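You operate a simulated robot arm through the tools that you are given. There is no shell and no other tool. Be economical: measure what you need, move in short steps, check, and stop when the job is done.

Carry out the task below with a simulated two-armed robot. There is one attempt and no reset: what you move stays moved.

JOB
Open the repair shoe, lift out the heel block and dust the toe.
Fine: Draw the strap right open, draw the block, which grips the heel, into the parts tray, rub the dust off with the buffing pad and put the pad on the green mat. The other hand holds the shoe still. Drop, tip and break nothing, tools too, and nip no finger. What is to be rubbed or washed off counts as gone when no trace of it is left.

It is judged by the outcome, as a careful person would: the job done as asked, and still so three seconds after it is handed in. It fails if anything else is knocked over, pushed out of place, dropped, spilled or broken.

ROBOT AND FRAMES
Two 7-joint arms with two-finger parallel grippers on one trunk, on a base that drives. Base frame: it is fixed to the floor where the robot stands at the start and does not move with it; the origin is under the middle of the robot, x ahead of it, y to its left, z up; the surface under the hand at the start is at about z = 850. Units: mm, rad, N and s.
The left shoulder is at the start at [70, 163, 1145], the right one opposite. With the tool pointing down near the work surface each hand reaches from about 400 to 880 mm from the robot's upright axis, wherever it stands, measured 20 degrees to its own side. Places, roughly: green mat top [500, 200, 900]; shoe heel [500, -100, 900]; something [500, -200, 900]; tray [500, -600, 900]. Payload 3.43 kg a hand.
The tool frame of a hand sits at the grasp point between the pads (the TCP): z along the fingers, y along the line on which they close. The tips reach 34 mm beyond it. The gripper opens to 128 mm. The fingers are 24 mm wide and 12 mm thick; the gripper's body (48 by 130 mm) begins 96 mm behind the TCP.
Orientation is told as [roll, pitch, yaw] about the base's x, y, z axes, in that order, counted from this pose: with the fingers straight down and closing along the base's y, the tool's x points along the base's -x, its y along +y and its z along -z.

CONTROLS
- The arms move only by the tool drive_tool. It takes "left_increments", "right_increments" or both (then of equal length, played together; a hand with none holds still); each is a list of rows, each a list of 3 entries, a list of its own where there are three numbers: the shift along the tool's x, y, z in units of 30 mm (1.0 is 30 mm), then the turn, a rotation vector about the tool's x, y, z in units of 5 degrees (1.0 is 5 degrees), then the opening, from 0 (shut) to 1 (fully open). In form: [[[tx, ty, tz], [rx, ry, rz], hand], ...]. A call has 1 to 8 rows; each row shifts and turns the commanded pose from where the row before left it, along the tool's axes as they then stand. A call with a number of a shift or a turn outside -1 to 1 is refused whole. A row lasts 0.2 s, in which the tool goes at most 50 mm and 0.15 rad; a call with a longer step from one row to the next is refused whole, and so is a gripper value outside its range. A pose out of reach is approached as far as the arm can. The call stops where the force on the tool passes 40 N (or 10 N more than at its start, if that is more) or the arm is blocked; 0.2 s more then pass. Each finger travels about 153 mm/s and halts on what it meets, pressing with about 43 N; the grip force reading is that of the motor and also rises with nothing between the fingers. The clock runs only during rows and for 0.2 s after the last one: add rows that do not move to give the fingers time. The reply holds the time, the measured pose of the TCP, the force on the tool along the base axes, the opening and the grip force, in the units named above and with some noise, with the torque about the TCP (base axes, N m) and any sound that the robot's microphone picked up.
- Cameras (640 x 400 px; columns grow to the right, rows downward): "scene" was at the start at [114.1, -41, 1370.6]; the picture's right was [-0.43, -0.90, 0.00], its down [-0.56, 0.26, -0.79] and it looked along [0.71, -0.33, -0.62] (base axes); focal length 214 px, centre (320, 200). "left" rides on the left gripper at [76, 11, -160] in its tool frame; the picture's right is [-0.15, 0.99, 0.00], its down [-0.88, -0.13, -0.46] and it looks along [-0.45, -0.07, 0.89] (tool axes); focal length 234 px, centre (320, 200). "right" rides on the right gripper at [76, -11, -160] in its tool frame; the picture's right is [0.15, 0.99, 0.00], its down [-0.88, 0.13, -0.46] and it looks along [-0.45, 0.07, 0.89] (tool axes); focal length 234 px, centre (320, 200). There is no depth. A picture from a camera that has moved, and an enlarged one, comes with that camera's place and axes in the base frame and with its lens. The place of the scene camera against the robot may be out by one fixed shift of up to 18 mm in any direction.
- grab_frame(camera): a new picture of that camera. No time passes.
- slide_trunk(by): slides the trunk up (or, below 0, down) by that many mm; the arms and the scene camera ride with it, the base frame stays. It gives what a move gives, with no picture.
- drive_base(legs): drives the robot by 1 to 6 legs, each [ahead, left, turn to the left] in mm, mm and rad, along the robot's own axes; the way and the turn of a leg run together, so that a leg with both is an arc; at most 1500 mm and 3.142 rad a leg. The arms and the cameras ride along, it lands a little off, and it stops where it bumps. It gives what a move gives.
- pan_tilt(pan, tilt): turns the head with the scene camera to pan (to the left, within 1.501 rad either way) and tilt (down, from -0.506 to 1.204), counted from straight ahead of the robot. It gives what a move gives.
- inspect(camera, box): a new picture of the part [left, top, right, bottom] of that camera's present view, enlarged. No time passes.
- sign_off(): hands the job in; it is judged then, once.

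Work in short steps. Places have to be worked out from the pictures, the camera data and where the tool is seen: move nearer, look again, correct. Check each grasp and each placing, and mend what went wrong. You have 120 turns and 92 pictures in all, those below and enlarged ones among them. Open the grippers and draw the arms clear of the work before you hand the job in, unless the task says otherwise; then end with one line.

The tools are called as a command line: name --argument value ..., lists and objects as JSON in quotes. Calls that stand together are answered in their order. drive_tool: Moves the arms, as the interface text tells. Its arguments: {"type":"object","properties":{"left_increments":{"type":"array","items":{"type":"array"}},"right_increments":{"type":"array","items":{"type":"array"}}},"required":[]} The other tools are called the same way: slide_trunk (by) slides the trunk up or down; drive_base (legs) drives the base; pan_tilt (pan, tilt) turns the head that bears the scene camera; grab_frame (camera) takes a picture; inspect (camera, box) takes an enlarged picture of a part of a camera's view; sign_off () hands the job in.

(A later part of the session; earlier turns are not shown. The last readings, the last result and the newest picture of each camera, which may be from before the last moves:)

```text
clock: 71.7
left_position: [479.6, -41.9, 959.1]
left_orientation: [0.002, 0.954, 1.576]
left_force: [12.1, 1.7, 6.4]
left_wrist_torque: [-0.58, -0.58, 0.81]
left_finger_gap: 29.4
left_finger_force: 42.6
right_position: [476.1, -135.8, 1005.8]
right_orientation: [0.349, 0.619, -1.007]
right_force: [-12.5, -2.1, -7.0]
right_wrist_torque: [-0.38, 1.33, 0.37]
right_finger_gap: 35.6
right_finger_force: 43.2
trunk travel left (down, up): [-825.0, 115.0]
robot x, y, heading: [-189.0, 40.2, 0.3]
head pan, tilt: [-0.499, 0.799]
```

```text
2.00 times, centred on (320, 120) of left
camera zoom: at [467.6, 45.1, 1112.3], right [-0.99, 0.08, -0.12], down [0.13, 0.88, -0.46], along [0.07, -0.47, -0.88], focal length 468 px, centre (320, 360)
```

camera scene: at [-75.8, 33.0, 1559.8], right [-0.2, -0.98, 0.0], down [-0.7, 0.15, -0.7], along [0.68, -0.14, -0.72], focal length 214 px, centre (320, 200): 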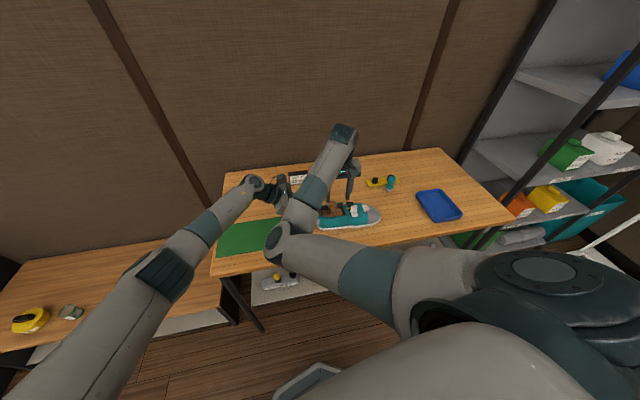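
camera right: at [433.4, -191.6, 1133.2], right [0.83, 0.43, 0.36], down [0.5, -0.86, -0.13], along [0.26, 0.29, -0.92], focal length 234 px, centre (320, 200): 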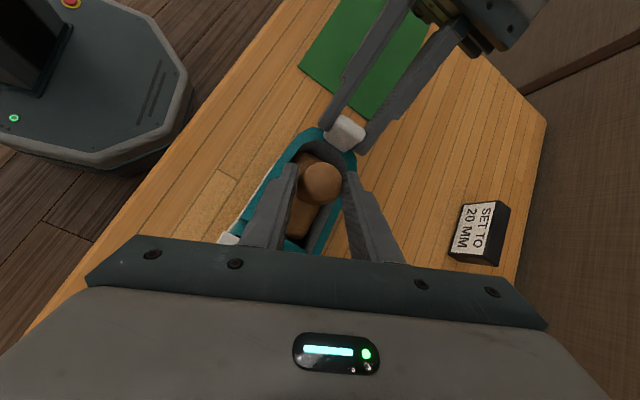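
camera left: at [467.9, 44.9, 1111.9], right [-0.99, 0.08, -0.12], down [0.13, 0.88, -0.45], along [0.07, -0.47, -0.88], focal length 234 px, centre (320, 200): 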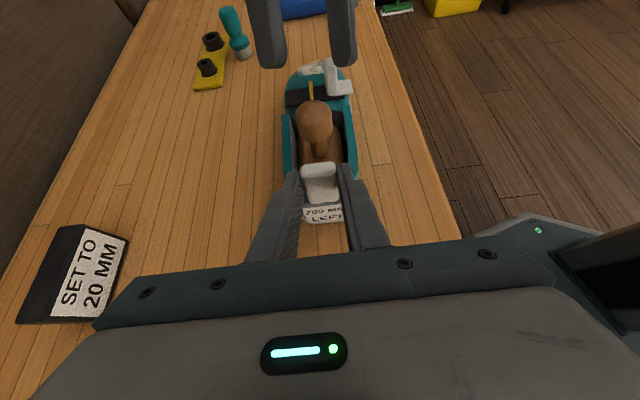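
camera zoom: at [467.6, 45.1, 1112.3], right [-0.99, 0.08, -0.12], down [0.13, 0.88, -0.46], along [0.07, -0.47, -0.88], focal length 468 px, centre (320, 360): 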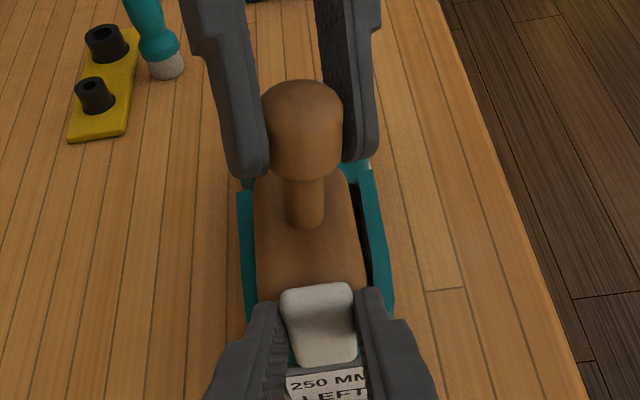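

It's nearly out, leaning lightly on one wall. I'll correct sideways slightly and lift 45 mm more.

drive_tool --right_increments '[[[0, -0.08, 0], [0, 0, 0], 0.1], [[0.12, 0.054, -0.155], [0, 0, 0], 0.1], [[0.12, 0.054, -0.155], [0, 0, 0], 0.1], [[0.12, 0.054, -0.155], [0, 0, 0], 0.1], [[0.15, 0.067, -0.19], [0, 0, 0], 0.1], [[0.15, 0.067, -0.19], [0, 0, 0], 0.1], [[0.15, 0.067, -0.19], [0, 0, 0], 0.1], [[0.15, 0.067, -0.19], [0, 0, 0], 0.1]]'

grab_frame --camera "left"

```text
clock: 73.5
left_position: [479.6, -41.8, 959.0]
left_orientation: [-0.001, 0.954, 1.572]
left_force: [0.3, -0.3, -2.2]
left_wrist_torque: [0.44, -0.03, 0.01]
left_finger_gap: 29.5
left_finger_force: 43.0
right_position: [473.3, -134.2, 1054.5]
right_orientation: [0.35, 0.62, -1.004]
right_force: [-0.1, -0.9, -0.7]
right_wrist_torque: [0.0, 0.03, -0.02]
right_finger_gap: 31.7
right_finger_force: 42.8
trunk travel left (down, up): [-825.0, 115.0]
robot x, y, heading: [-185.4, 35.0, 0.294]
head pan, tilt: [-0.499, 0.799]
```

```text
33 pictures are left
camera left: at [467.1, 44.7, 1112.2], right [-0.99, 0.08, -0.12], down [0.13, 0.88, -0.46], along [0.07, -0.47, -0.88], focal length 234 px, centre (320, 200)
```

left: 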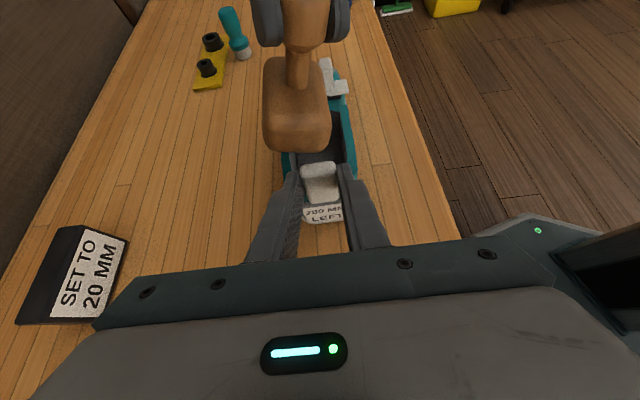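

The block is out, but the gap shrank to 31.7 mm. I'll check the grip on the knob before travelling.

inspect --camera "right" --box '[220, 80, 420, 260]'

inspect --camera "scene" --box '[270, 130, 410, 250]'

```text
2.22 times, centred on (320, 170) of right
camera zoom: at [430.7, -189.6, 1218.4], right [0.83, 0.43, 0.36], down [0.5, -0.85, -0.13], along [0.25, 0.29, -0.92], focal length 520 px, centre (320, 267)
```

zoom: 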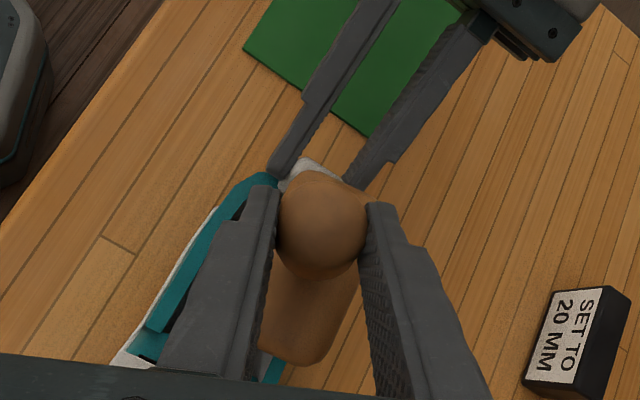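

```text
3.33 times, centred on (340, 190) of scene
camera zoom: at [-73.8, 32.9, 1559.6], right [-0.2, -0.98, 0.0], down [-0.7, 0.15, -0.7], along [0.68, -0.14, -0.72], focal length 715 px, centre (253, 233)
```

zoom: 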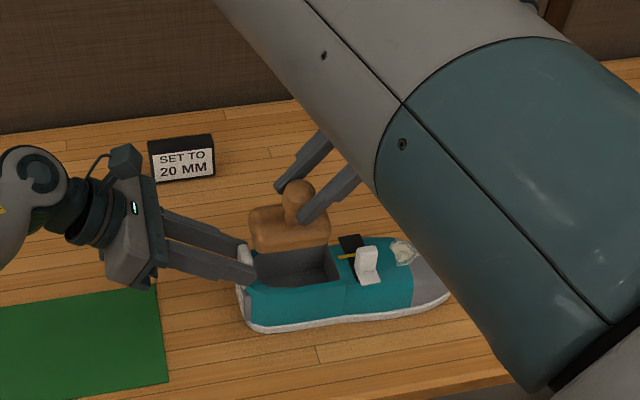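

The grip is sound. I'll raise the block higher, release the heel tab with the left hand, back off along its fingers and rise well clear.

drive_tool --left_increments '[[[0, 0, 0], [0, 0, 0], 0.4], [[0, 0, 0], [0, 0, 0], 0.6], [[0, 0, -0.7], [0, 0, 0], 0.6], [[0, 0, -1], [0, 0, 0], 0.6], [[0, 0, -1], [0, 0, 0], 0.6], [[0.8, 0, -0.6], [0, 0, 0], 0.6], [[0.8, 0, -0.6], [0, 0, 0], 0.6], [[0.8, 0, -0.6], [0, 0, 0], 0.6]]' --right_increments '[[[0, 0, 0], [0, 0, 0], 0.1], [[0, 0, 0], [0, 0, 0], 0.1], [[0.2, 0.09, -0.26], [0, 0, 0], 0.1], [[0.2, 0.09, -0.26], [0, 0, 0], 0.1], [[0.2, 0.09, -0.26], [0, 0, 0], 0.1], [[0.2, 0.09, -0.26], [0, 0, 0], 0.1], [[0.2, 0.09, -0.26], [0, 0, 0], 0.1], [[0.2, 0.09, -0.26], [0, 0, 0], 0.1]]'

drive_tool --left_increments '[[[0.8, 0, -0.6], [0, 0, 0], 0.6], [[0.8, 0, -0.6], [0, 0, 0], 0.6], [[0.8, 0, -0.6], [0, 0, 0], 0.6]]'

grab_frame --camera "left"

```text
clock: 75.3
left_position: [478.8, 24.0, 1097.8]
left_orientation: [0.0, 0.954, 1.573]
left_force: [0.7, -0.6, -0.9]
left_wrist_torque: [-0.02, -0.02, 0.0]
left_finger_gap: 76.8
left_finger_force: 0.1
right_position: [471.9, -136.7, 1115.4]
right_orientation: [0.35, 0.621, -1.005]
right_force: [0.0, 0.7, -0.5]
right_wrist_torque: [-0.05, -0.02, 0.0]
right_finger_gap: 31.4
right_finger_force: 43.4
trunk travel left (down, up): [-825.0, 115.0]
robot x, y, heading: [-189.3, 37.9, 0.294]
head pan, tilt: [-0.499, 0.799]
```

```text
clock: 76.1
left_position: [479.5, 28.0, 1185.4]
left_orientation: [-0.001, 0.954, 1.574]
left_force: [0.3, 0.2, -0.3]
left_wrist_torque: [0.02, -0.01, 0.01]
left_finger_gap: 77.0
left_finger_force: 0.0
right_position: [473.4, -136.6, 1115.6]
right_orientation: [0.35, 0.62, -1.002]
right_force: [0.5, -0.9, -0.2]
right_wrist_torque: [-0.04, 0.0, 0.01]
right_finger_gap: 31.5
right_finger_force: 42.8
trunk travel left (down, up): [-825.0, 115.0]
robot x, y, heading: [-182.5, 34.9, 0.292]
head pan, tilt: [-0.499, 0.799]
```

```text
30 pictures are left
camera left: at [467.1, 114.5, 1338.8], right [-0.99, 0.08, -0.12], down [0.13, 0.88, -0.46], along [0.07, -0.47, -0.88], focal length 234 px, centre (320, 200)
```

left: 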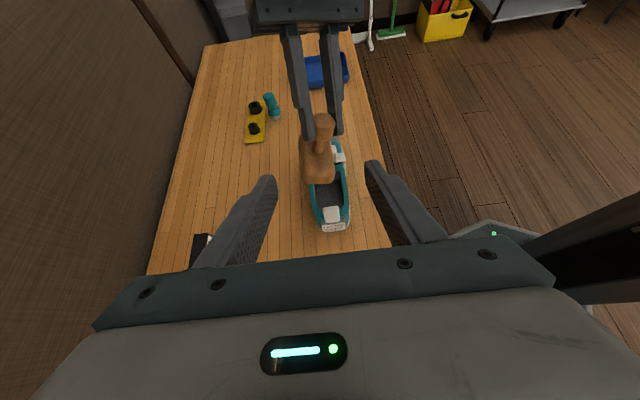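

Shoe left standing and the block secure. I'll turn the base right and go ahead a bit to bring the tray into the right hand's reach.

drive_base --legs '[[0, 0, -0.45], [110, 0, 0]]'

grab_frame --camera "right"

```text
clock: 78.6
left_position: [514.1, -278.4, 1187.3]
left_orientation: [-0.006, 0.955, 1.12]
left_force: [-0.9, -0.1, -0.2]
left_wrist_torque: [-0.01, 0.0, 0.02]
left_finger_gap: 76.9
left_finger_force: 0.1
right_position: [436.7, -422.3, 1117.1]
right_orientation: [0.352, 0.62, -1.454]
right_force: [-0.7, 0.2, -1.2]
right_wrist_torque: [-0.03, 0.02, 0.0]
right_finger_gap: 31.4
right_finger_force: 42.6
trunk travel left (down, up): [-825.0, 115.0]
robot x, y, heading: [-82.9, 22.2, -0.149]
head pan, tilt: [-0.499, 0.799]
```

```text
29 pictures are left
camera right: at [373.9, -453.5, 1279.7], right [0.93, 0.03, 0.36], down [0.08, -0.99, -0.13], along [0.35, 0.15, -0.92], focal length 234 px, centre (320, 200)
```

right: 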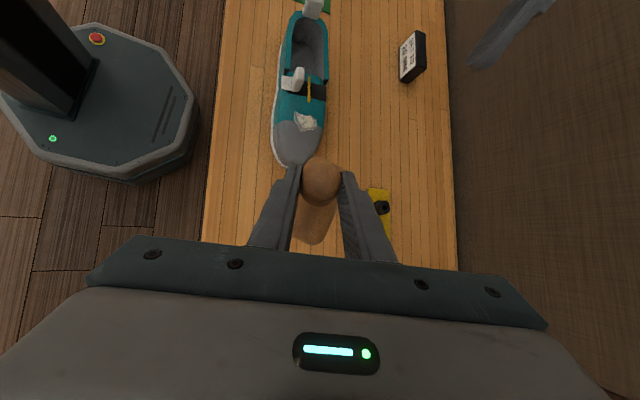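

I'll move the block over the tray centre at about [455,-603].

drive_tool --right_increments '[[[-0.605, 0.155, -0.407], [0, 0, 0], 0.1], [[-0.605, 0.155, -0.407], [0, 0, 0], 0.1], [[-0.605, 0.155, -0.407], [0, 0, 0], 0.1], [[-0.605, 0.155, -0.407], [0, 0, 0], 0.1], [[-0.605, 0.155, -0.407], [0, 0, 0], 0.1], [[-0.605, 0.155, -0.407], [0, 0, 0], 0.1], [[-0.605, 0.155, -0.407], [0, 0, 0], 0.1], [[-0.605, 0.155, -0.407], [0, 0, 0], 0.1]]'

grab_frame --camera "right"

grab_frame --camera "scene"

```text
clock: 80.4
left_position: [514.6, -277.4, 1186.4]
left_orientation: [-0.001, 0.955, 1.123]
left_force: [-0.1, -0.5, -1.0]
left_wrist_torque: [-0.03, 0.01, -0.01]
left_finger_gap: 76.7
left_finger_force: 0.0
right_position: [438.6, -421.7, 1115.5]
right_orientation: [0.35, 0.619, -1.455]
right_force: [-0.3, -0.3, -0.9]
right_wrist_torque: [-0.02, 0.03, 0.05]
right_finger_gap: 31.2
right_finger_force: 43.0
right hand out of reach, approached as far as the arm can: row 1, 2, 3, 4, 5, 6, 7, 8
trunk travel left (down, up): [-825.0, 115.0]
robot x, y, heading: [-78.0, 19.2, -0.157]
head pan, tilt: [-0.499, 0.799]
```

```text
28 pictures are left
camera right: at [375.4, -453.5, 1279.0], right [0.93, 0.03, 0.36], down [0.08, -0.99, -0.13], along [0.35, 0.15, -0.92], focal length 234 px, centre (320, 200)
```

right: 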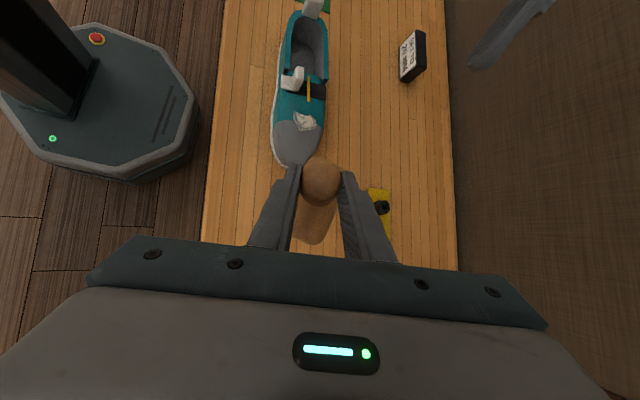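

```text
27 pictures are left
camera scene: at [19.2, -39.0, 1559.6], right [-0.61, -0.79, 0.0], down [-0.57, 0.44, -0.7], along [0.55, -0.42, -0.72], focal length 214 px, centre (320, 200)
```

scene: 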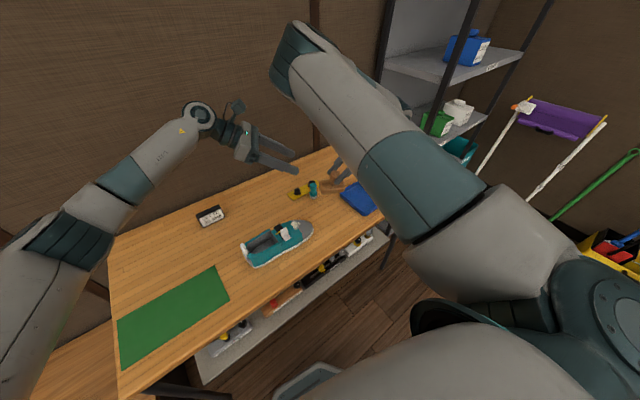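

The right wrist is at its turn limit here, so I'll carry the block by base motion instead, keeping the arm pose fixed, and then lower with the trunk.

drive_base --legs '[[0, 0, -0.15], [120, -75, 0]]'

grab_frame --camera "left"

```text
clock: 82.4
left_position: [548.4, -469.1, 1187.5]
left_orientation: [-0.003, 0.954, 0.966]
left_force: [0.1, 0.3, 0.4]
left_wrist_torque: [0.04, -0.04, 0.01]
left_finger_gap: 76.9
left_finger_force: 0.1
right_position: [450.2, -600.6, 1117.1]
right_orientation: [0.352, 0.618, -1.606]
right_force: [-0.1, -0.4, -0.3]
right_wrist_torque: [0.01, 0.01, 0.0]
right_finger_gap: 31.5
right_finger_force: 43.4
trunk travel left (down, up): [-825.0, 115.0]
robot x, y, heading: [8.5, -81.3, -0.308]
head pan, tilt: [-0.499, 0.799]
```

```text
26 pictures are left
camera left: at [587.5, -390.6, 1340.0], right [-0.77, 0.63, -0.12], down [0.61, 0.65, -0.46], along [-0.21, -0.42, -0.88], focal length 234 px, centre (320, 200)
```

left: 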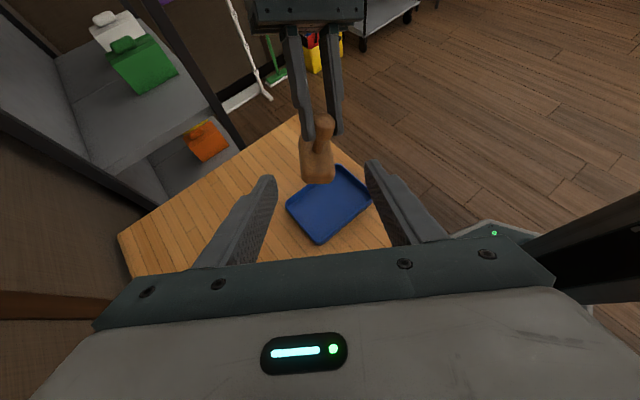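

The block hangs over the tray. I'll lower the trunk partway and then check alignment from the left camera.

slide_trunk --by -105

inspect --camera "left" --box '[220, 60, 420, 260]'

grab_frame --camera "right"

```text
clock: 83.8
left_position: [549.2, -471.6, 1081.2]
left_orientation: [-0.001, 0.955, 0.967]
left_force: [-0.2, -0.3, -0.3]
left_wrist_torque: [0.0, -0.04, -0.01]
left_finger_gap: 76.7
left_finger_force: 0.0
right_position: [452.2, -602.4, 1010.4]
right_orientation: [0.347, 0.621, -1.608]
right_force: [0.0, 0.2, -0.6]
right_wrist_torque: [0.01, 0.03, 0.02]
right_finger_gap: 31.5
right_finger_force: 42.6
trunk travel left (down, up): [-720.0, 220.0]
robot x, y, heading: [9.2, -86.6, -0.31]
head pan, tilt: [-0.499, 0.799]
```

```text
2.00 times, centred on (320, 160) of left
camera zoom: at [588.8, -392.0, 1234.1], right [-0.77, 0.63, -0.12], down [0.61, 0.65, -0.46], along [-0.21, -0.42, -0.88], focal length 468 px, centre (320, 280)
```

zoom: 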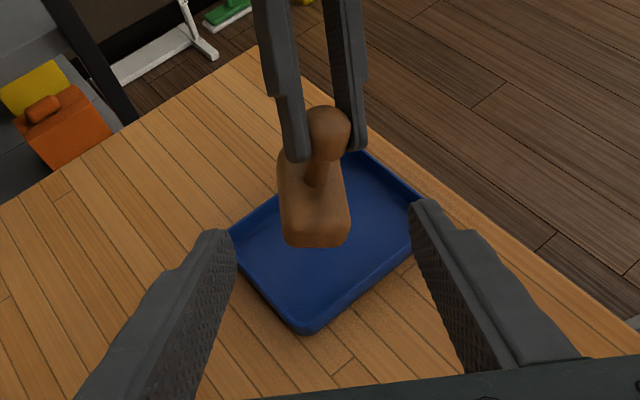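

```text
24 pictures are left
camera right: at [385.6, -623.2, 1174.2], right [0.93, -0.11, 0.36], down [-0.07, -0.99, -0.13], along [0.37, 0.09, -0.92], focal length 234 px, centre (320, 200)
```

right: 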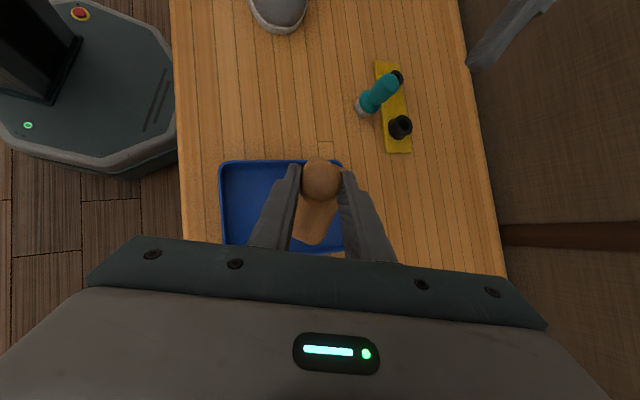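

Tray spans about x 380–545, y −540 to −655, and the block is centred over it. I'll lower further with the trunk until I feel contact.

slide_trunk --by -45

inspect --camera "left" --box '[220, 60, 420, 260]'

```text
clock: 84.6
left_position: [548.2, -470.1, 1037.0]
left_orientation: [-0.002, 0.955, 0.969]
left_force: [-0.4, -0.2, -0.3]
left_wrist_torque: [-0.01, -0.02, 0.01]
left_finger_gap: 76.8
left_finger_force: 0.2
right_position: [453.0, -601.5, 966.1]
right_orientation: [0.351, 0.618, -1.607]
right_force: [0.3, -0.5, -1.2]
right_wrist_torque: [0.03, 0.04, -0.02]
right_finger_gap: 31.3
right_finger_force: 42.8
trunk travel left (down, up): [-675.0, 265.0]
robot x, y, heading: [7.8, -84.2, -0.308]
head pan, tilt: [-0.499, 0.799]
```

```text
2.00 times, centred on (320, 160) of left
camera zoom: at [588.6, -391.8, 1189.2], right [-0.77, 0.63, -0.12], down [0.61, 0.65, -0.46], along [-0.21, -0.42, -0.88], focal length 468 px, centre (320, 280)
```

zoom: 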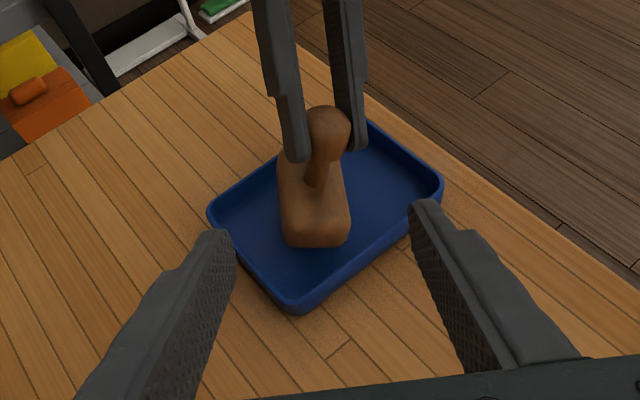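

It sits well inside the tray outline. I'll lower in small steps, watching the force.

slide_trunk --by -10

slide_trunk --by -6

slide_trunk --by -5

```text
clock: 85.2
left_position: [549.1, -471.1, 1025.8]
left_orientation: [-0.003, 0.956, 0.968]
left_force: [0.9, -0.3, 0.2]
left_wrist_torque: [0.0, -0.05, 0.02]
left_finger_gap: 76.8
left_finger_force: 0.0
right_position: [452.9, -602.1, 955.1]
right_orientation: [0.351, 0.618, -1.606]
right_force: [-1.6, -0.8, 1.3]
right_wrist_torque: [0.0, 0.08, -0.01]
right_finger_gap: 31.4
right_finger_force: 42.7
trunk travel left (down, up): [-665.0, 275.0]
robot x, y, heading: [9.4, -82.3, -0.311]
head pan, tilt: [-0.499, 0.799]
```

```text
clock: 85.8
left_position: [548.6, -468.9, 1021.7]
left_orientation: [-0.004, 0.956, 0.965]
left_force: [-0.5, -0.7, 0.2]
left_wrist_torque: [0.0, -0.01, 0.0]
left_finger_gap: 76.9
left_finger_force: 0.0
right_position: [451.9, -600.5, 953.2]
right_orientation: [0.358, 0.616, -1.602]
right_force: [1.6, 2.1, 30.6]
right_wrist_torque: [-0.63, 0.38, -0.04]
right_finger_gap: 31.8
right_finger_force: 43.0
trunk travel left (down, up): [-659.0, 281.0]
robot x, y, heading: [9.0, -85.7, -0.307]
head pan, tilt: [-0.499, 0.799]
```

```text
clock: 86.2
left_position: [547.6, -468.6, 1018.8]
left_orientation: [-0.003, 0.956, 0.97]
left_force: [0.1, 0.5, -0.4]
left_wrist_torque: [0.01, 0.01, 0.02]
left_finger_gap: 76.8
left_finger_force: 0.0
right_position: [452.8, -599.8, 951.1]
right_orientation: [0.36, 0.624, -1.598]
right_force: [-3.7, 8.0, 20.8]
right_wrist_torque: [0.2, 0.79, -0.22]
right_finger_gap: 31.7
right_finger_force: 42.9
trunk travel left (down, up): [-656.0, 284.0]
robot x, y, heading: [8.6, -82.3, -0.308]
head pan, tilt: [-0.499, 0.799]
stopped: the force on the tool passed its limit at 44 N (the readings are from after the stop); the commanded pose is now the measured one
```

The block is on the tray floor. I'll ease up slightly, open the fingers and withdraw along the finger axis.

slide_trunk --by 4

drive_tool --right_increments '[[[0, 0, 0], [0, 0, 0], 0.3], [[0, 0, 0], [0, 0, 0], 0.4], [[0, 0, 0], [0, 0, 0], 0.5], [[0, 0, -0.4], [0, 0, 0], 0.5], [[0, 0, -0.7], [0, 0, 0], 0.5], [[0, 0, -0.7], [0, 0, 0], 0.5], [[0, 0, -0.7], [0, 0, 0], 0.5]]'

slide_trunk --by 160

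grab_frame --camera "left"

```text
clock: 86.7
left_position: [550.2, -470.7, 1020.2]
left_orientation: [-0.001, 0.954, 0.969]
left_force: [0.0, 0.0, 0.0]
left_wrist_torque: [0.03, 0.0, 0.02]
left_finger_gap: 76.8
left_finger_force: 0.0
right_position: [453.6, -601.8, 952.4]
right_orientation: [0.358, 0.617, -1.602]
right_force: [0.0, -0.3, -0.4]
right_wrist_torque: [0.0, 0.04, -0.04]
right_finger_gap: 31.3
right_finger_force: 43.6
trunk travel left (down, up): [-660.0, 280.0]
robot x, y, heading: [10.0, -81.4, -0.304]
head pan, tilt: [-0.499, 0.799]
```

```text
clock: 88.3
left_position: [548.6, -470.4, 1020.4]
left_orientation: [-0.001, 0.953, 0.968]
left_force: [-0.6, 0.0, 0.1]
left_wrist_torque: [0.02, 0.0, -0.01]
left_finger_gap: 76.7
left_finger_force: 0.1
right_position: [427.1, -641.5, 1010.5]
right_orientation: [0.357, 0.623, -1.602]
right_force: [0.1, -0.2, 0.8]
right_wrist_torque: [0.01, -0.02, 0.0]
right_finger_gap: 64.3
right_finger_force: 0.2
trunk travel left (down, up): [-660.0, 280.0]
robot x, y, heading: [2.0, -84.7, -0.307]
head pan, tilt: [-0.499, 0.799]
```

```text
clock: 90.1
left_position: [550.3, -469.8, 1180.1]
left_orientation: [0.002, 0.954, 0.971]
left_force: [-0.6, 0.2, 0.3]
left_wrist_torque: [-0.04, -0.01, 0.02]
left_finger_gap: 76.7
left_finger_force: 0.0
right_position: [428.9, -641.2, 1169.2]
right_orientation: [0.356, 0.623, -1.6]
right_force: [0.5, -0.3, 0.8]
right_wrist_torque: [-0.01, -0.01, 0.01]
right_finger_gap: 63.9
right_finger_force: 0.1
trunk travel left (down, up): [-820.0, 120.0]
robot x, y, heading: [8.7, -84.8, -0.308]
head pan, tilt: [-0.499, 0.799]
```

```text
22 pictures are left
camera left: at [589.3, -391.6, 1333.7], right [-0.77, 0.63, -0.12], down [0.61, 0.65, -0.46], along [-0.21, -0.42, -0.88], focal length 234 px, centre (320, 200)
```

left: 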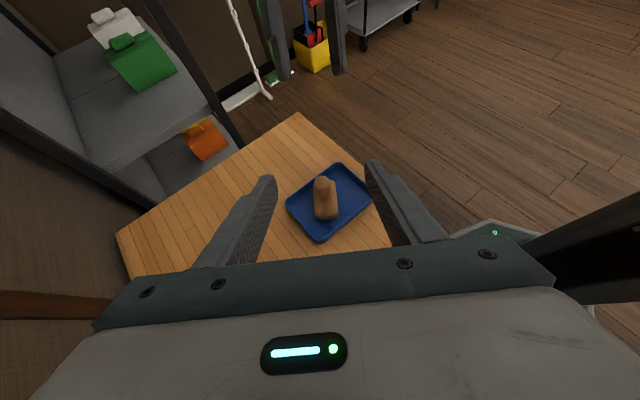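

The block stands in the tray. Next I turn the base back left to bring the pad into a comfortable zone, and untwist the right hand to point straight down.

drive_base --legs '[[-50, 0, 0], [0, 0, 0.345]]'

drive_tool --right_increments '[[[0, 0, 0], [0, 0, -1], 0.5], [[0, 0, 0], [0, 0, -1], 0.5], [[0, 0, 0], [0, 0, -1], 0.5], [[0, 0, 0], [0, 0, -1], 0.5], [[0, 0, 0], [0, 0, -1], 0.5], [[0, 0, 0], [0, 0, -1], 0.5], [[0, 0, 0], [0, 0, -1], 0.5], [[0, 0, 0], [0, 0, -1], 0.5]]'

drive_tool --right_increments '[[[0, 0, 0], [0, 0, -1], 0.5], [[0, 0, 0], [0, 0, -1], 0.5], [[0, 0, 0], [0, 0, -1], 0.5], [[0, 0, 0], [0, 0, -1], 0.5], [[0, 0, 0], [0, 0, -0.8], 0.5], [[0, 0, 0], [1, 0, 0], 0.5], [[0, 0, 0], [1, 0, 0], 0.5], [[0, 0, 0], [1, 0, 0], 0.5]]'

drive_tool --right_increments '[[[0, 0, 0], [1, 0, 0], 0.5], [[0, 0, 0], [1, 0, 0], 0.5], [[0, 0, 0], [1, 0, 0], 0.5], [[0, 0, 0], [1, 0, 0], 0.5], [[0, 0, 0], [1, 0, 0], 0.5]]'

grab_frame --camera "right"

```text
clock: 92.1
left_position: [604.2, -247.8, 1179.4]
left_orientation: [0.0, 0.956, 1.319]
left_force: [-0.9, -0.3, -0.4]
left_wrist_torque: [0.01, -0.02, -0.02]
left_finger_gap: 76.7
left_finger_force: 0.0
right_position: [546.1, -450.1, 1169.7]
right_orientation: [0.354, 0.621, -1.252]
right_force: [0.8, 0.6, 1.0]
right_wrist_torque: [0.01, 0.02, 0.0]
right_finger_gap: 64.2
right_finger_force: 0.0
trunk travel left (down, up): [-820.0, 120.0]
robot x, y, heading: [-41.5, -67.5, 0.036]
head pan, tilt: [-0.499, 0.799]
```

```text
clock: 93.9
left_position: [602.3, -247.3, 1181.0]
left_orientation: [0.0, 0.954, 1.317]
left_force: [0.8, 0.6, -0.4]
left_wrist_torque: [0.02, 0.0, -0.03]
left_finger_gap: 76.8
left_finger_force: 0.1
right_position: [545.9, -448.9, 1171.2]
right_orientation: [0.66, 0.264, -0.578]
right_force: [0.6, -1.2, -0.1]
right_wrist_torque: [0.02, 0.0, 0.0]
right_finger_gap: 64.4
right_finger_force: 0.1
trunk travel left (down, up): [-820.0, 120.0]
robot x, y, heading: [-39.8, -70.8, 0.044]
head pan, tilt: [-0.499, 0.799]
```

```text
clock: 95.7
left_position: [602.9, -246.1, 1181.3]
left_orientation: [-0.002, 0.956, 1.319]
left_force: [-0.3, -0.7, 0.4]
left_wrist_torque: [0.01, 0.0, -0.01]
left_finger_gap: 76.6
left_finger_force: 0.1
right_position: [545.3, -450.9, 1169.6]
right_orientation: [0.442, -0.002, -0.252]
right_force: [-0.8, -0.2, 0.0]
right_wrist_torque: [-0.01, 0.01, -0.02]
right_finger_gap: 64.3
right_finger_force: 0.1
trunk travel left (down, up): [-820.0, 120.0]
robot x, y, heading: [-38.7, -66.1, 0.041]
head pan, tilt: [-0.499, 0.799]
```

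```text
clock: 96.9
left_position: [603.0, -248.5, 1179.3]
left_orientation: [0.002, 0.955, 1.32]
left_force: [0.5, 0.2, -0.6]
left_wrist_torque: [0.0, 0.01, 0.0]
left_finger_gap: 76.8
left_finger_force: 0.1
right_position: [546.9, -449.9, 1171.6]
right_orientation: [0.005, -0.001, -0.251]
right_force: [-0.1, -0.4, -1.0]
right_wrist_torque: [-0.02, 0.01, 0.01]
right_finger_gap: 63.9
right_finger_force: 0.1
trunk travel left (down, up): [-820.0, 120.0]
robot x, y, heading: [-38.8, -67.6, 0.04]
head pan, tilt: [-0.499, 0.799]
```

```text
21 pictures are left
camera right: at [470.2, -443.1, 1330.4], right [0.1, 0.99, 0.01], down [0.88, -0.1, 0.46], along [0.45, -0.04, -0.89], focal length 234 px, centre (320, 200)
```

right: 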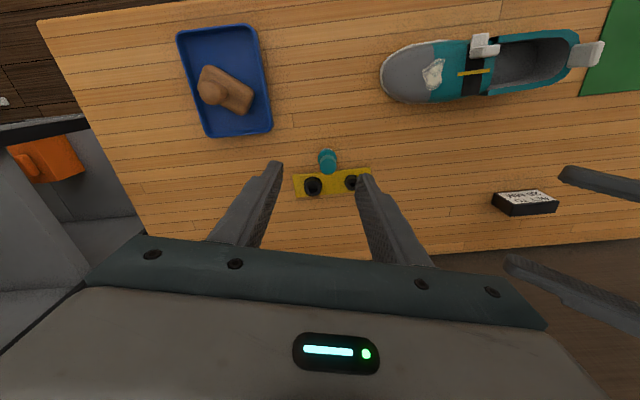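

The pad handle is at about [608,-440]. I'll descend nearby for a close look.

drive_tool --right_increments '[[[-0.2, 0, 0.9], [0, 0, 0], 0.5], [[-0.2, 0, 0.9], [0, 0, 0], 0.5], [[-0.2, 0, 0.9], [0, 0, 0], 0.5], [[-0.2, 0, 0.9], [0, 0, 0], 0.5], [[-0.2, 0, 0.9], [0, 0, 0], 0.5]]'

grab_frame --camera "right"

inspect --camera "scene" --box '[240, 100, 440, 225]'

```text
clock: 98.1
left_position: [602.1, -247.5, 1180.6]
left_orientation: [0.0, 0.955, 1.32]
left_force: [0.6, -1.0, -0.1]
left_wrist_torque: [0.01, -0.02, -0.02]
left_finger_gap: 76.8
left_finger_force: 0.0
right_position: [574.0, -454.6, 1035.4]
right_orientation: [0.008, -0.001, -0.252]
right_force: [0.3, 0.2, 0.4]
right_wrist_torque: [0.0, 0.03, -0.01]
right_finger_gap: 64.1
right_finger_force: 0.0
trunk travel left (down, up): [-820.0, 120.0]
robot x, y, heading: [-41.2, -68.8, 0.041]
head pan, tilt: [-0.499, 0.799]
```

```text
20 pictures are left
camera right: at [497.3, -448.5, 1194.3], right [0.1, 0.99, 0.01], down [0.88, -0.1, 0.46], along [0.45, -0.04, -0.89], focal length 234 px, centre (320, 200)
```

right: 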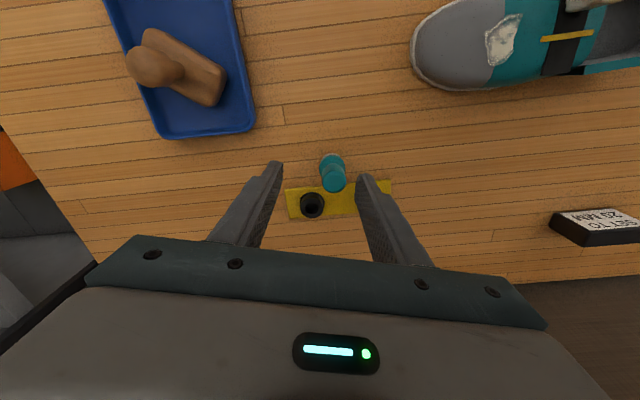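

```text
3.20 times, centred on (340, 162) of scene
camera zoom: at [69.8, -106.5, 1554.6], right [-0.44, -0.9, 0.0], down [-0.64, 0.32, -0.7], along [0.62, -0.31, -0.72], focal length 686 px, centre (256, 320)
```

zoom: 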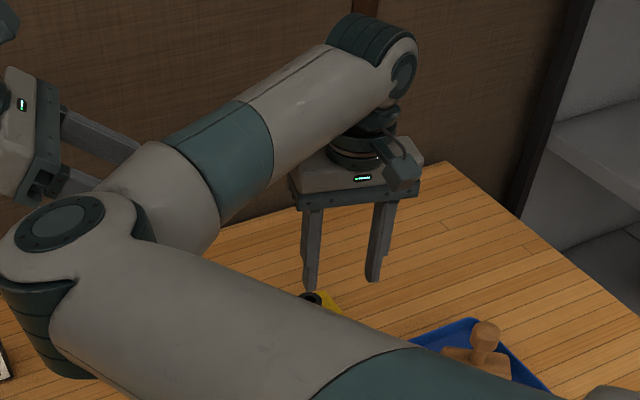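

The handle top is at about [607,-441,928], with the pad bottom on the table at z≈852. I'll align above it and check once before the final descent.

drive_tool --right_increments '[[[-0.32, 0.24, 0.4], [0, 0, 0], 0.5], [[-0.32, 0.24, 0.4], [0, 0, 0], 0.5], [[-0.31, 0.23, 0.4], [0, 0, 0], 0.5], [[0, 0, 0.4], [0, 0, 0], 0.5]]'

inspect --camera "right" --box '[220, 100, 420, 250]'

```text
clock: 99.1
left_position: [602.7, -246.7, 1180.7]
left_orientation: [0.001, 0.955, 1.318]
left_force: [-0.3, 0.6, 0.1]
left_wrist_torque: [0.0, 0.0, -0.03]
left_finger_gap: 76.8
left_finger_force: 0.1
right_position: [609.6, -443.7, 985.9]
right_orientation: [0.006, -0.001, -0.252]
right_force: [0.1, -0.5, 0.3]
right_wrist_torque: [0.02, 0.02, -0.03]
right_finger_gap: 63.9
right_finger_force: 0.1
trunk travel left (down, up): [-820.0, 120.0]
robot x, y, heading: [-36.9, -68.8, 0.042]
head pan, tilt: [-0.499, 0.799]
```

```text
2.67 times, centred on (320, 175) of right
camera zoom: at [533.3, -437.4, 1145.9], right [0.1, 0.99, 0.01], down [0.88, -0.1, 0.46], along [0.45, -0.04, -0.89], focal length 624 px, centre (320, 267)
```

zoom: 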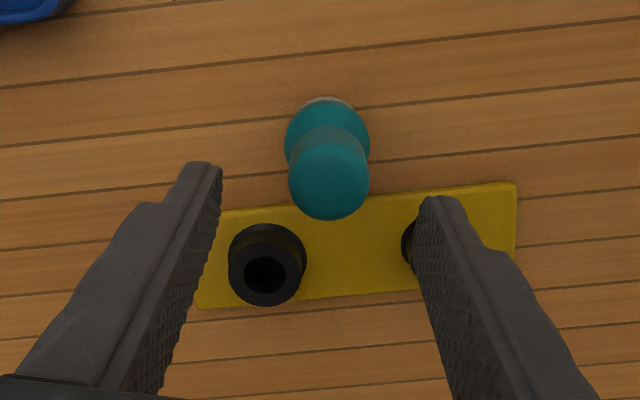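

Aligned within a few mm. I'll descend to TCP z≈922 and close.

drive_tool --right_increments '[[[0.08, 0.12, 0.55], [0, 0, 0], 0.5], [[0, 0, 0.55], [0, 0, 0], 0.5], [[0, 0, 0.55], [0, 0, 0], 0.5], [[0, 0, 0.45], [0, 0, 0], 0.5], [[0, 0, 0], [0, 0, 0], 0.3], [[0, 0, 0], [0, 0, 0], 0.1], [[0, 0, 0], [0, 0, 0], 0.05]]'

```text
clock: 100.1
left_position: [602.4, -245.1, 1171.7]
left_orientation: [0.007, 0.94, 1.322]
left_force: [2.8, 0.5, -0.7]
left_wrist_torque: [0.02, -0.07, 0.03]
left_finger_gap: 75.6
left_finger_force: 0.1
right_position: [609.4, -437.7, 936.3]
right_orientation: [0.008, -0.008, -0.251]
right_force: [-0.3, -0.6, -0.3]
right_wrist_torque: [0.03, -0.02, -0.03]
right_finger_gap: 64.1
right_finger_force: 0.0
trunk travel left (down, up): [-820.0, 120.0]
robot x, y, heading: [-39.3, -68.3, 0.041]
head pan, tilt: [-0.499, 0.799]
stopped in row 4 (left hand): the force on the tool passed its limit at 46 N (the readings are from after the stop); the commanded pose is now the measured one
```

The right elbow brushed the left hand from above. I'll move the left hand away to the left and then continue.

drive_tool --left_increments '[[[-0.58, 0, -0.82], [0, 0, 0], 0.6], [[-0.58, 0, -0.82], [0, 0, 0], 0.6], [[-0.58, 0, -0.82], [0, 0, 0], 0.6], [[-0.58, 0, -0.82], [0, 0, 0], 0.6], [[-0.58, 0, -0.82], [0, 0, 0], 0.6], [[-0.58, 0, -0.82], [0, 0, 0], 0.6], [[-0.58, 0, -0.82], [0, 0, 0], 0.6]]'

drive_tool --right_increments '[[[0, -0.06, 0.25], [0, 0.09, 0], 0.5], [[0, 0, 0.22], [0, 0, 0], 0.5], [[0, 0, 0], [0, 0, 0], 0.3], [[0, 0, 0], [0, 0, 0], 0.1], [[0, 0, 0], [0, 0, 0], 0.05], [[0, 0, 0], [0, 0, 0], 0.05]]'

grab_frame --camera "right"

```text
clock: 101.7
left_position: [654.6, -38.0, 1173.9]
left_orientation: [0.007, 0.939, 1.321]
left_force: [0.7, 1.1, -0.2]
left_wrist_torque: [-0.02, 0.0, -0.01]
left_finger_gap: 76.6
left_finger_force: 0.0
right_position: [609.2, -436.6, 935.6]
right_orientation: [0.005, -0.009, -0.251]
right_force: [0.1, -0.1, 0.0]
right_wrist_torque: [-0.01, -0.03, 0.05]
right_finger_gap: 64.1
right_finger_force: 0.1
trunk travel left (down, up): [-820.0, 120.0]
robot x, y, heading: [-39.9, -66.0, 0.042]
head pan, tilt: [-0.499, 0.799]
```

```text
clock: 103.1
left_position: [655.5, -40.6, 1175.3]
left_orientation: [0.005, 0.941, 1.321]
left_force: [0.1, 0.3, -0.3]
left_wrist_torque: [0.0, -0.01, 0.02]
left_finger_gap: 76.6
left_finger_force: 0.1
right_position: [611.3, -438.1, 920.7]
right_orientation: [0.007, -0.001, -0.251]
right_force: [-0.5, -0.1, -0.2]
right_wrist_torque: [0.0, 0.02, 0.0]
right_finger_gap: 29.2
right_finger_force: 43.3
trunk travel left (down, up): [-820.0, 120.0]
robot x, y, heading: [-42.2, -66.0, 0.042]
head pan, tilt: [-0.499, 0.799]
```

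```text
17 pictures are left
camera right: at [533.2, -432.3, 1080.8], right [0.1, 0.99, 0.01], down [0.88, -0.1, 0.46], along [0.46, -0.04, -0.89], focal length 234 px, centre (320, 200)
```

right: 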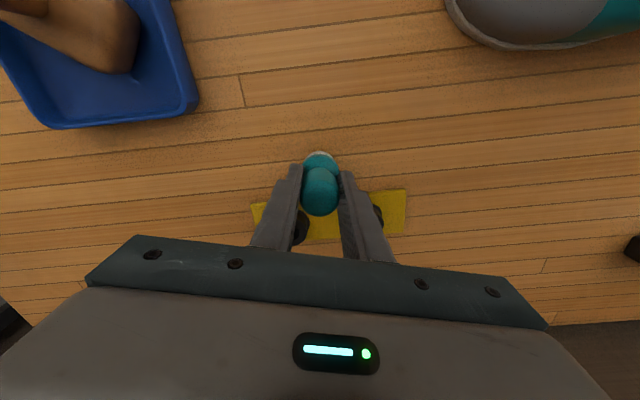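

The pad is held (gap 29 mm; its face is about 69 mm below the TCP). I'll lift it and drive back to the earlier working stance at the shoe.

drive_tool --right_increments '[[[0, 0, -0.5], [0, 0, 0], 0.05], [[0, 0, -1], [0, 0, 0], 0.05], [[0, 0, -1], [0, 0, 0], 0.05], [[0, 0, -1], [0, 0, 0], 0.05], [[0, 0, -1], [0, 0, 0], 0.05], [[0, 0, -1], [0, 0, 0], 0.05], [[0, 0, -0.5], [0, 0, 0], 0.05]]'

drive_base --legs '[[-141, 111, 0], [0, 0, 0.253]]'

grab_frame --camera "left"

```text
clock: 104.7
left_position: [656.4, -39.6, 1174.7]
left_orientation: [0.005, 0.94, 1.32]
left_force: [-0.7, -0.4, 0.2]
left_wrist_torque: [-0.01, 0.01, 0.03]
left_finger_gap: 76.7
left_finger_force: 0.2
right_position: [608.0, -438.9, 1101.6]
right_orientation: [0.007, -0.001, -0.251]
right_force: [-0.4, -0.2, -0.3]
right_wrist_torque: [0.01, 0.01, -0.03]
right_finger_gap: 29.0
right_finger_force: 42.1
trunk travel left (down, up): [-820.0, 120.0]
robot x, y, heading: [-41.2, -68.4, 0.039]
head pan, tilt: [-0.499, 0.799]
```

```text
clock: 107.0
left_position: [480.5, 241.3, 1174.5]
left_orientation: [0.005, 0.941, 1.577]
left_force: [-0.9, -0.1, 0.6]
left_wrist_torque: [-0.01, -0.01, -0.01]
left_finger_gap: 76.8
left_finger_force: 0.2
right_position: [535.0, -160.1, 1102.4]
right_orientation: [0.007, -0.001, 0.005]
right_force: [-0.9, -0.4, -0.6]
right_wrist_torque: [0.01, -0.01, 0.0]
right_finger_gap: 29.2
right_finger_force: 42.7
trunk travel left (down, up): [-820.0, 120.0]
robot x, y, heading: [-187.3, 38.1, 0.298]
head pan, tilt: [-0.499, 0.799]
```

```text
16 pictures are left
camera left: at [468.6, 325.2, 1329.3], right [-0.99, 0.08, -0.12], down [0.13, 0.89, -0.44], along [0.07, -0.45, -0.89], focal length 234 px, centre (320, 200)
```

left: 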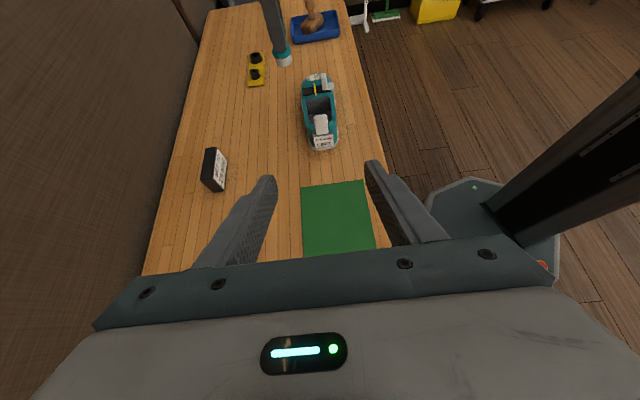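

Everything is as expected. I'll bring the left hand back to the heel tab while the right moves over the toe.

drive_tool --left_increments '[[[-0.05, 0, 1], [0, 0, 0], 0.6], [[-0.05, 0, 1], [0, 0, 0], 0.6], [[-0.05, 0, 1], [0, 0, 0], 0.6], [[-0.05, 0, 1], [0, 0, 0], 0.6], [[-0.05, 0, 1], [0, 0, 0], 0.6], [[-0.05, 0, 1], [0, 0, 0], 0.6], [[-0.05, 0, 1], [0, 0, 0], 0.6], [[-0.05, 0, 1], [0, 0, 0], 0.6]]' --right_increments '[[[0.17, -0.43, 0], [0, 0, 0], 0.05], [[0.17, -0.43, 0], [0, 0, 0], 0.05], [[0.17, -0.43, 0], [0, 0, 0], 0.05], [[0.17, -0.43, 0], [0, 0, 0], 0.05], [[0.17, -0.43, 0], [0, 0, 0], 0.05], [[0.17, -0.43, 0], [0, 0, 0], 0.05], [[0.17, -0.43, 0], [0, 0, 0], 0.05], [[0.17, -0.43, 0], [0, 0, 0], 0.05]]'

drive_tool --left_increments '[[[0, 0, 0.96], [0, 0, 0], 0.6], [[0, 0, 0.96], [0, 0, 0], 0.6]]'

grab_frame --camera "left"

```text
clock: 108.8
left_position: [481.0, 50.3, 1027.1]
left_orientation: [0.006, 0.943, 1.578]
left_force: [-1.2, -0.7, 0.0]
left_wrist_torque: [0.05, 0.0, -0.01]
left_finger_gap: 76.6
left_finger_force: 0.0
right_position: [496.9, -263.9, 1100.6]
right_orientation: [0.006, 0.0, 0.006]
right_force: [-0.6, 0.6, -0.1]
right_wrist_torque: [0.04, 0.04, 0.0]
right_finger_gap: 29.2
right_finger_force: 42.7
trunk travel left (down, up): [-820.0, 120.0]
robot x, y, heading: [-184.5, 35.4, 0.295]
head pan, tilt: [-0.499, 0.799]
```

```text
clock: 109.5
left_position: [477.9, 1.2, 989.4]
left_orientation: [0.003, 0.942, 1.575]
left_force: [-0.3, 0.0, 0.1]
left_wrist_torque: [-0.02, 0.0, 0.01]
left_finger_gap: 76.6
left_finger_force: 0.1
right_position: [496.2, -264.2, 1100.1]
right_orientation: [0.006, 0.0, 0.007]
right_force: [0.1, -0.4, 0.3]
right_wrist_torque: [-0.01, 0.01, -0.01]
right_finger_gap: 29.1
right_finger_force: 42.9
trunk travel left (down, up): [-820.0, 120.0]
robot x, y, heading: [-181.5, 35.6, 0.294]
head pan, tilt: [-0.499, 0.799]
```

```text
15 pictures are left
camera left: at [467.5, 86.5, 1144.3], right [-0.99, 0.08, -0.12], down [0.13, 0.89, -0.44], along [0.07, -0.45, -0.89], focal length 234 px, centre (320, 200)
```

left: 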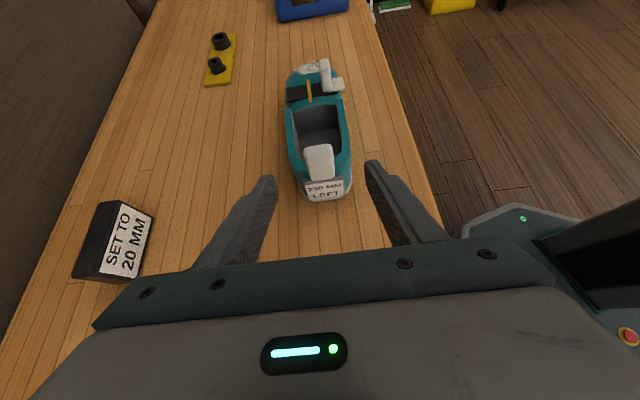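

The tab is centred. I'll advance and close on it again.

drive_tool --left_increments '[[[0.03, -0.05, 0.6], [0, 0, 0], 0.6], [[0.03, 0, 0.6], [0, 0, 0], 0.6], [[0.03, 0, 0.6], [0, 0, 0], 0.6], [[0, 0, 0], [0, 0, 0], 0.3], [[0, 0, 0], [0, 0, 0], 0.1], [[0, 0, 0], [0, 0, 0], 0.1]]'

inspect --camera "left" --box '[240, 30, 400, 150]'

grab_frame --camera "right"

```text
clock: 110.8
left_position: [482.7, -41.4, 961.2]
left_orientation: [0.006, 0.942, 1.58]
left_force: [0.5, -0.1, 0.4]
left_wrist_torque: [-0.02, -0.14, 0.13]
left_finger_gap: 29.6
left_finger_force: 42.4
right_position: [495.2, -263.6, 1101.5]
right_orientation: [0.008, -0.002, 0.006]
right_force: [-0.6, -0.3, -0.3]
right_wrist_torque: [0.01, -0.01, 0.01]
right_finger_gap: 29.1
right_finger_force: 43.1
trunk travel left (down, up): [-820.0, 120.0]
robot x, y, heading: [-186.1, 35.7, 0.3]
head pan, tilt: [-0.499, 0.799]
```

```text
3.33 times, centred on (320, 90) of left
camera zoom: at [470.6, 44.7, 1114.5], right [-0.99, 0.08, -0.12], down [0.13, 0.89, -0.44], along [0.07, -0.45, -0.89], focal length 781 px, centre (320, 567)
```

zoom: 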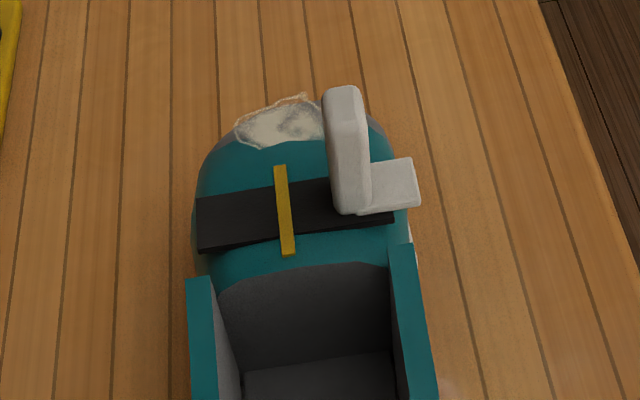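

```text
13 pictures are left
camera right: at [419.2, -275.9, 1260.8], right [-0.15, 0.99, 0.01], down [0.88, 0.13, 0.46], along [0.45, 0.07, -0.89], focal length 234 px, centre (320, 200)
```

right: 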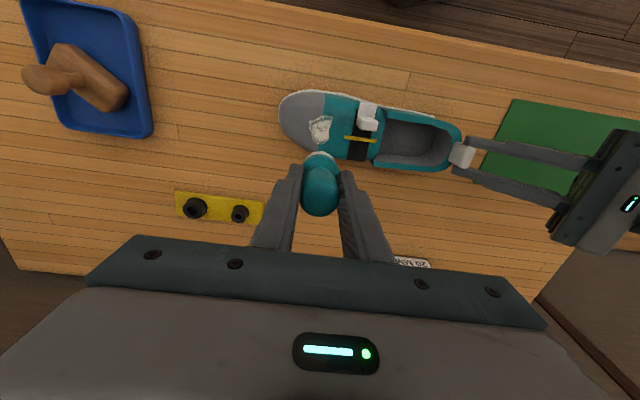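

The dust is centred at about [484,-265,911] on the toe. I'll bring the pad to just above it, then feel for contact.

drive_tool --right_increments '[[[0.1, 0, 0.8], [0, 0, 0], 0.05], [[0.1, 0, 0.8], [0, 0, 0], 0.05], [[0.1, 0, 0.8], [0, 0, 0], 0.05], [[0.07, 0, 0.8], [0, 0, 0], 0.05]]'

drive_tool --right_increments '[[[0, 0, 0.2], [0, 0, 0], 0.05], [[0, 0, 0.2], [0, 0, 0], 0.05], [[0, 0, 0.1], [0, 0, 0], 0.05], [[0, 0, 0.1], [0, 0, 0], 0.05]]'

```text
clock: 111.8
left_position: [482.0, -40.0, 960.6]
left_orientation: [0.006, 0.94, 1.579]
left_force: [-0.3, -0.5, -0.3]
left_wrist_torque: [0.06, -0.08, 0.02]
left_finger_gap: 29.5
left_finger_force: 43.7
right_position: [486.4, -263.5, 1004.8]
right_orientation: [0.006, -0.002, 0.004]
right_force: [0.1, -0.1, -0.9]
right_wrist_torque: [-0.03, 0.0, 0.01]
right_finger_gap: 29.2
right_finger_force: 42.7
trunk travel left (down, up): [-820.0, 120.0]
robot x, y, heading: [-183.7, 34.6, 0.3]
head pan, tilt: [-0.499, 0.799]
```

```text
clock: 112.8
left_position: [481.7, -39.9, 959.5]
left_orientation: [0.006, 0.943, 1.578]
left_force: [-0.4, 0.0, 0.2]
left_wrist_torque: [0.07, -0.17, 0.09]
left_finger_gap: 29.3
left_finger_force: 43.1
right_position: [484.8, -262.4, 986.4]
right_orientation: [0.006, -0.001, 0.005]
right_force: [0.9, 1.1, 0.3]
right_wrist_torque: [0.02, -0.04, -0.01]
right_finger_gap: 29.4
right_finger_force: 42.8
trunk travel left (down, up): [-820.0, 120.0]
robot x, y, heading: [-186.7, 35.5, 0.301]
head pan, tilt: [-0.499, 0.799]
```

No contact yet; I'll continue in small steps.

drive_tool --right_increments '[[[0, 0, 0.1], [0, 0, 0], 0.05], [[0, 0, 0.1], [0, 0, 0], 0.05]]'

drive_tool --right_increments '[[[0, 0, 0.07], [0, 0, 0], 0.05], [[0, 0, 0.06], [0, 0, 0], 0.05]]'

inspect --camera "left" --box '[240, 20, 400, 120]'

```text
clock: 113.5
left_position: [479.5, -39.9, 961.3]
left_orientation: [0.005, 0.937, 1.576]
left_force: [4.0, -6.4, -12.4]
left_wrist_torque: [0.41, -0.1, 0.77]
left_finger_gap: 29.3
left_finger_force: 42.5
right_position: [484.3, -264.7, 985.2]
right_orientation: [0.005, -0.009, 0.004]
right_force: [-3.0, -0.9, 35.7]
right_wrist_torque: [0.57, 0.16, 0.08]
right_finger_gap: 29.7
right_finger_force: 42.5
trunk travel left (down, up): [-820.0, 120.0]
robot x, y, heading: [-184.1, 36.7, 0.3]
head pan, tilt: [-0.499, 0.799]
```

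```text
clock: 113.9
left_position: [479.8, -40.3, 959.5]
left_orientation: [0.002, 0.94, 1.576]
left_force: [-1.5, 1.6, 3.0]
left_wrist_torque: [-0.2, -0.07, 0.04]
left_finger_gap: 29.4
left_finger_force: 43.1
right_position: [485.9, -264.7, 983.3]
right_orientation: [0.001, -0.007, 0.002]
right_force: [-3.0, -1.6, 11.5]
right_wrist_torque: [0.16, 0.2, 0.04]
right_finger_gap: 29.3
right_finger_force: 43.0
trunk travel left (down, up): [-820.0, 120.0]
robot x, y, heading: [-182.7, 36.3, 0.299]
head pan, tilt: [-0.499, 0.799]
stopped in row 2 (right hand): the force on the tool passed its limit at 49 N (the readings are from after the stop); the commanded pose is now the measured one
```

```text
4.00 times, centred on (320, 70) of left
camera zoom: at [468.6, 45.2, 1114.6], right [-0.99, 0.08, -0.12], down [0.13, 0.89, -0.44], along [0.07, -0.45, -0.89], focal length 937 px, centre (320, 720)
```

zoom: 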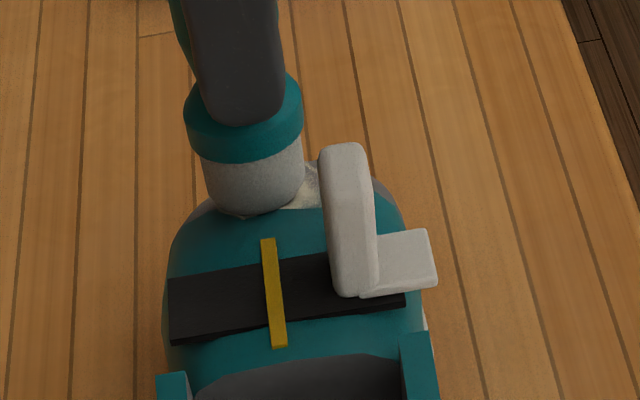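

Contact is at TCP z≈984 with 11 N. I'll start rubbing along x, first toward the robot where dust remains visible, then back.

drive_tool --right_increments '[[[0.35, 0, 0], [0, 0, 0], 0.05], [[0.35, 0, 0], [0, 0, 0], 0.05], [[0.2, 0, 0.02], [0, 0, 0], 0.05], [[-0.4, 0, -0.02], [0, 0, 0], 0.05], [[-0.4, 0, 0], [0, 0, 0], 0.05], [[-0.4, 0, 0], [0, 0, 0], 0.05], [[-0.2, 0, 0], [0, 0, 0], 0.05], [[0.5, 0, 0], [0, 0, 0], 0.05]]'

```text
clock: 115.7
left_position: [478.4, -40.4, 959.3]
left_orientation: [0.005, 0.938, 1.575]
left_force: [-4.9, 5.8, 0.7]
left_wrist_torque: [0.5, -0.08, -0.14]
left_finger_gap: 29.5
left_finger_force: 43.5
right_position: [487.5, -261.1, 984.4]
right_orientation: [0.002, -0.011, 0.006]
right_force: [9.4, -3.8, 23.9]
right_wrist_torque: [0.16, -0.65, -0.13]
right_finger_gap: 29.4
right_finger_force: 43.0
trunk travel left (down, up): [-820.0, 120.0]
robot x, y, heading: [-183.7, 38.7, 0.296]
head pan, tilt: [-0.499, 0.799]
```

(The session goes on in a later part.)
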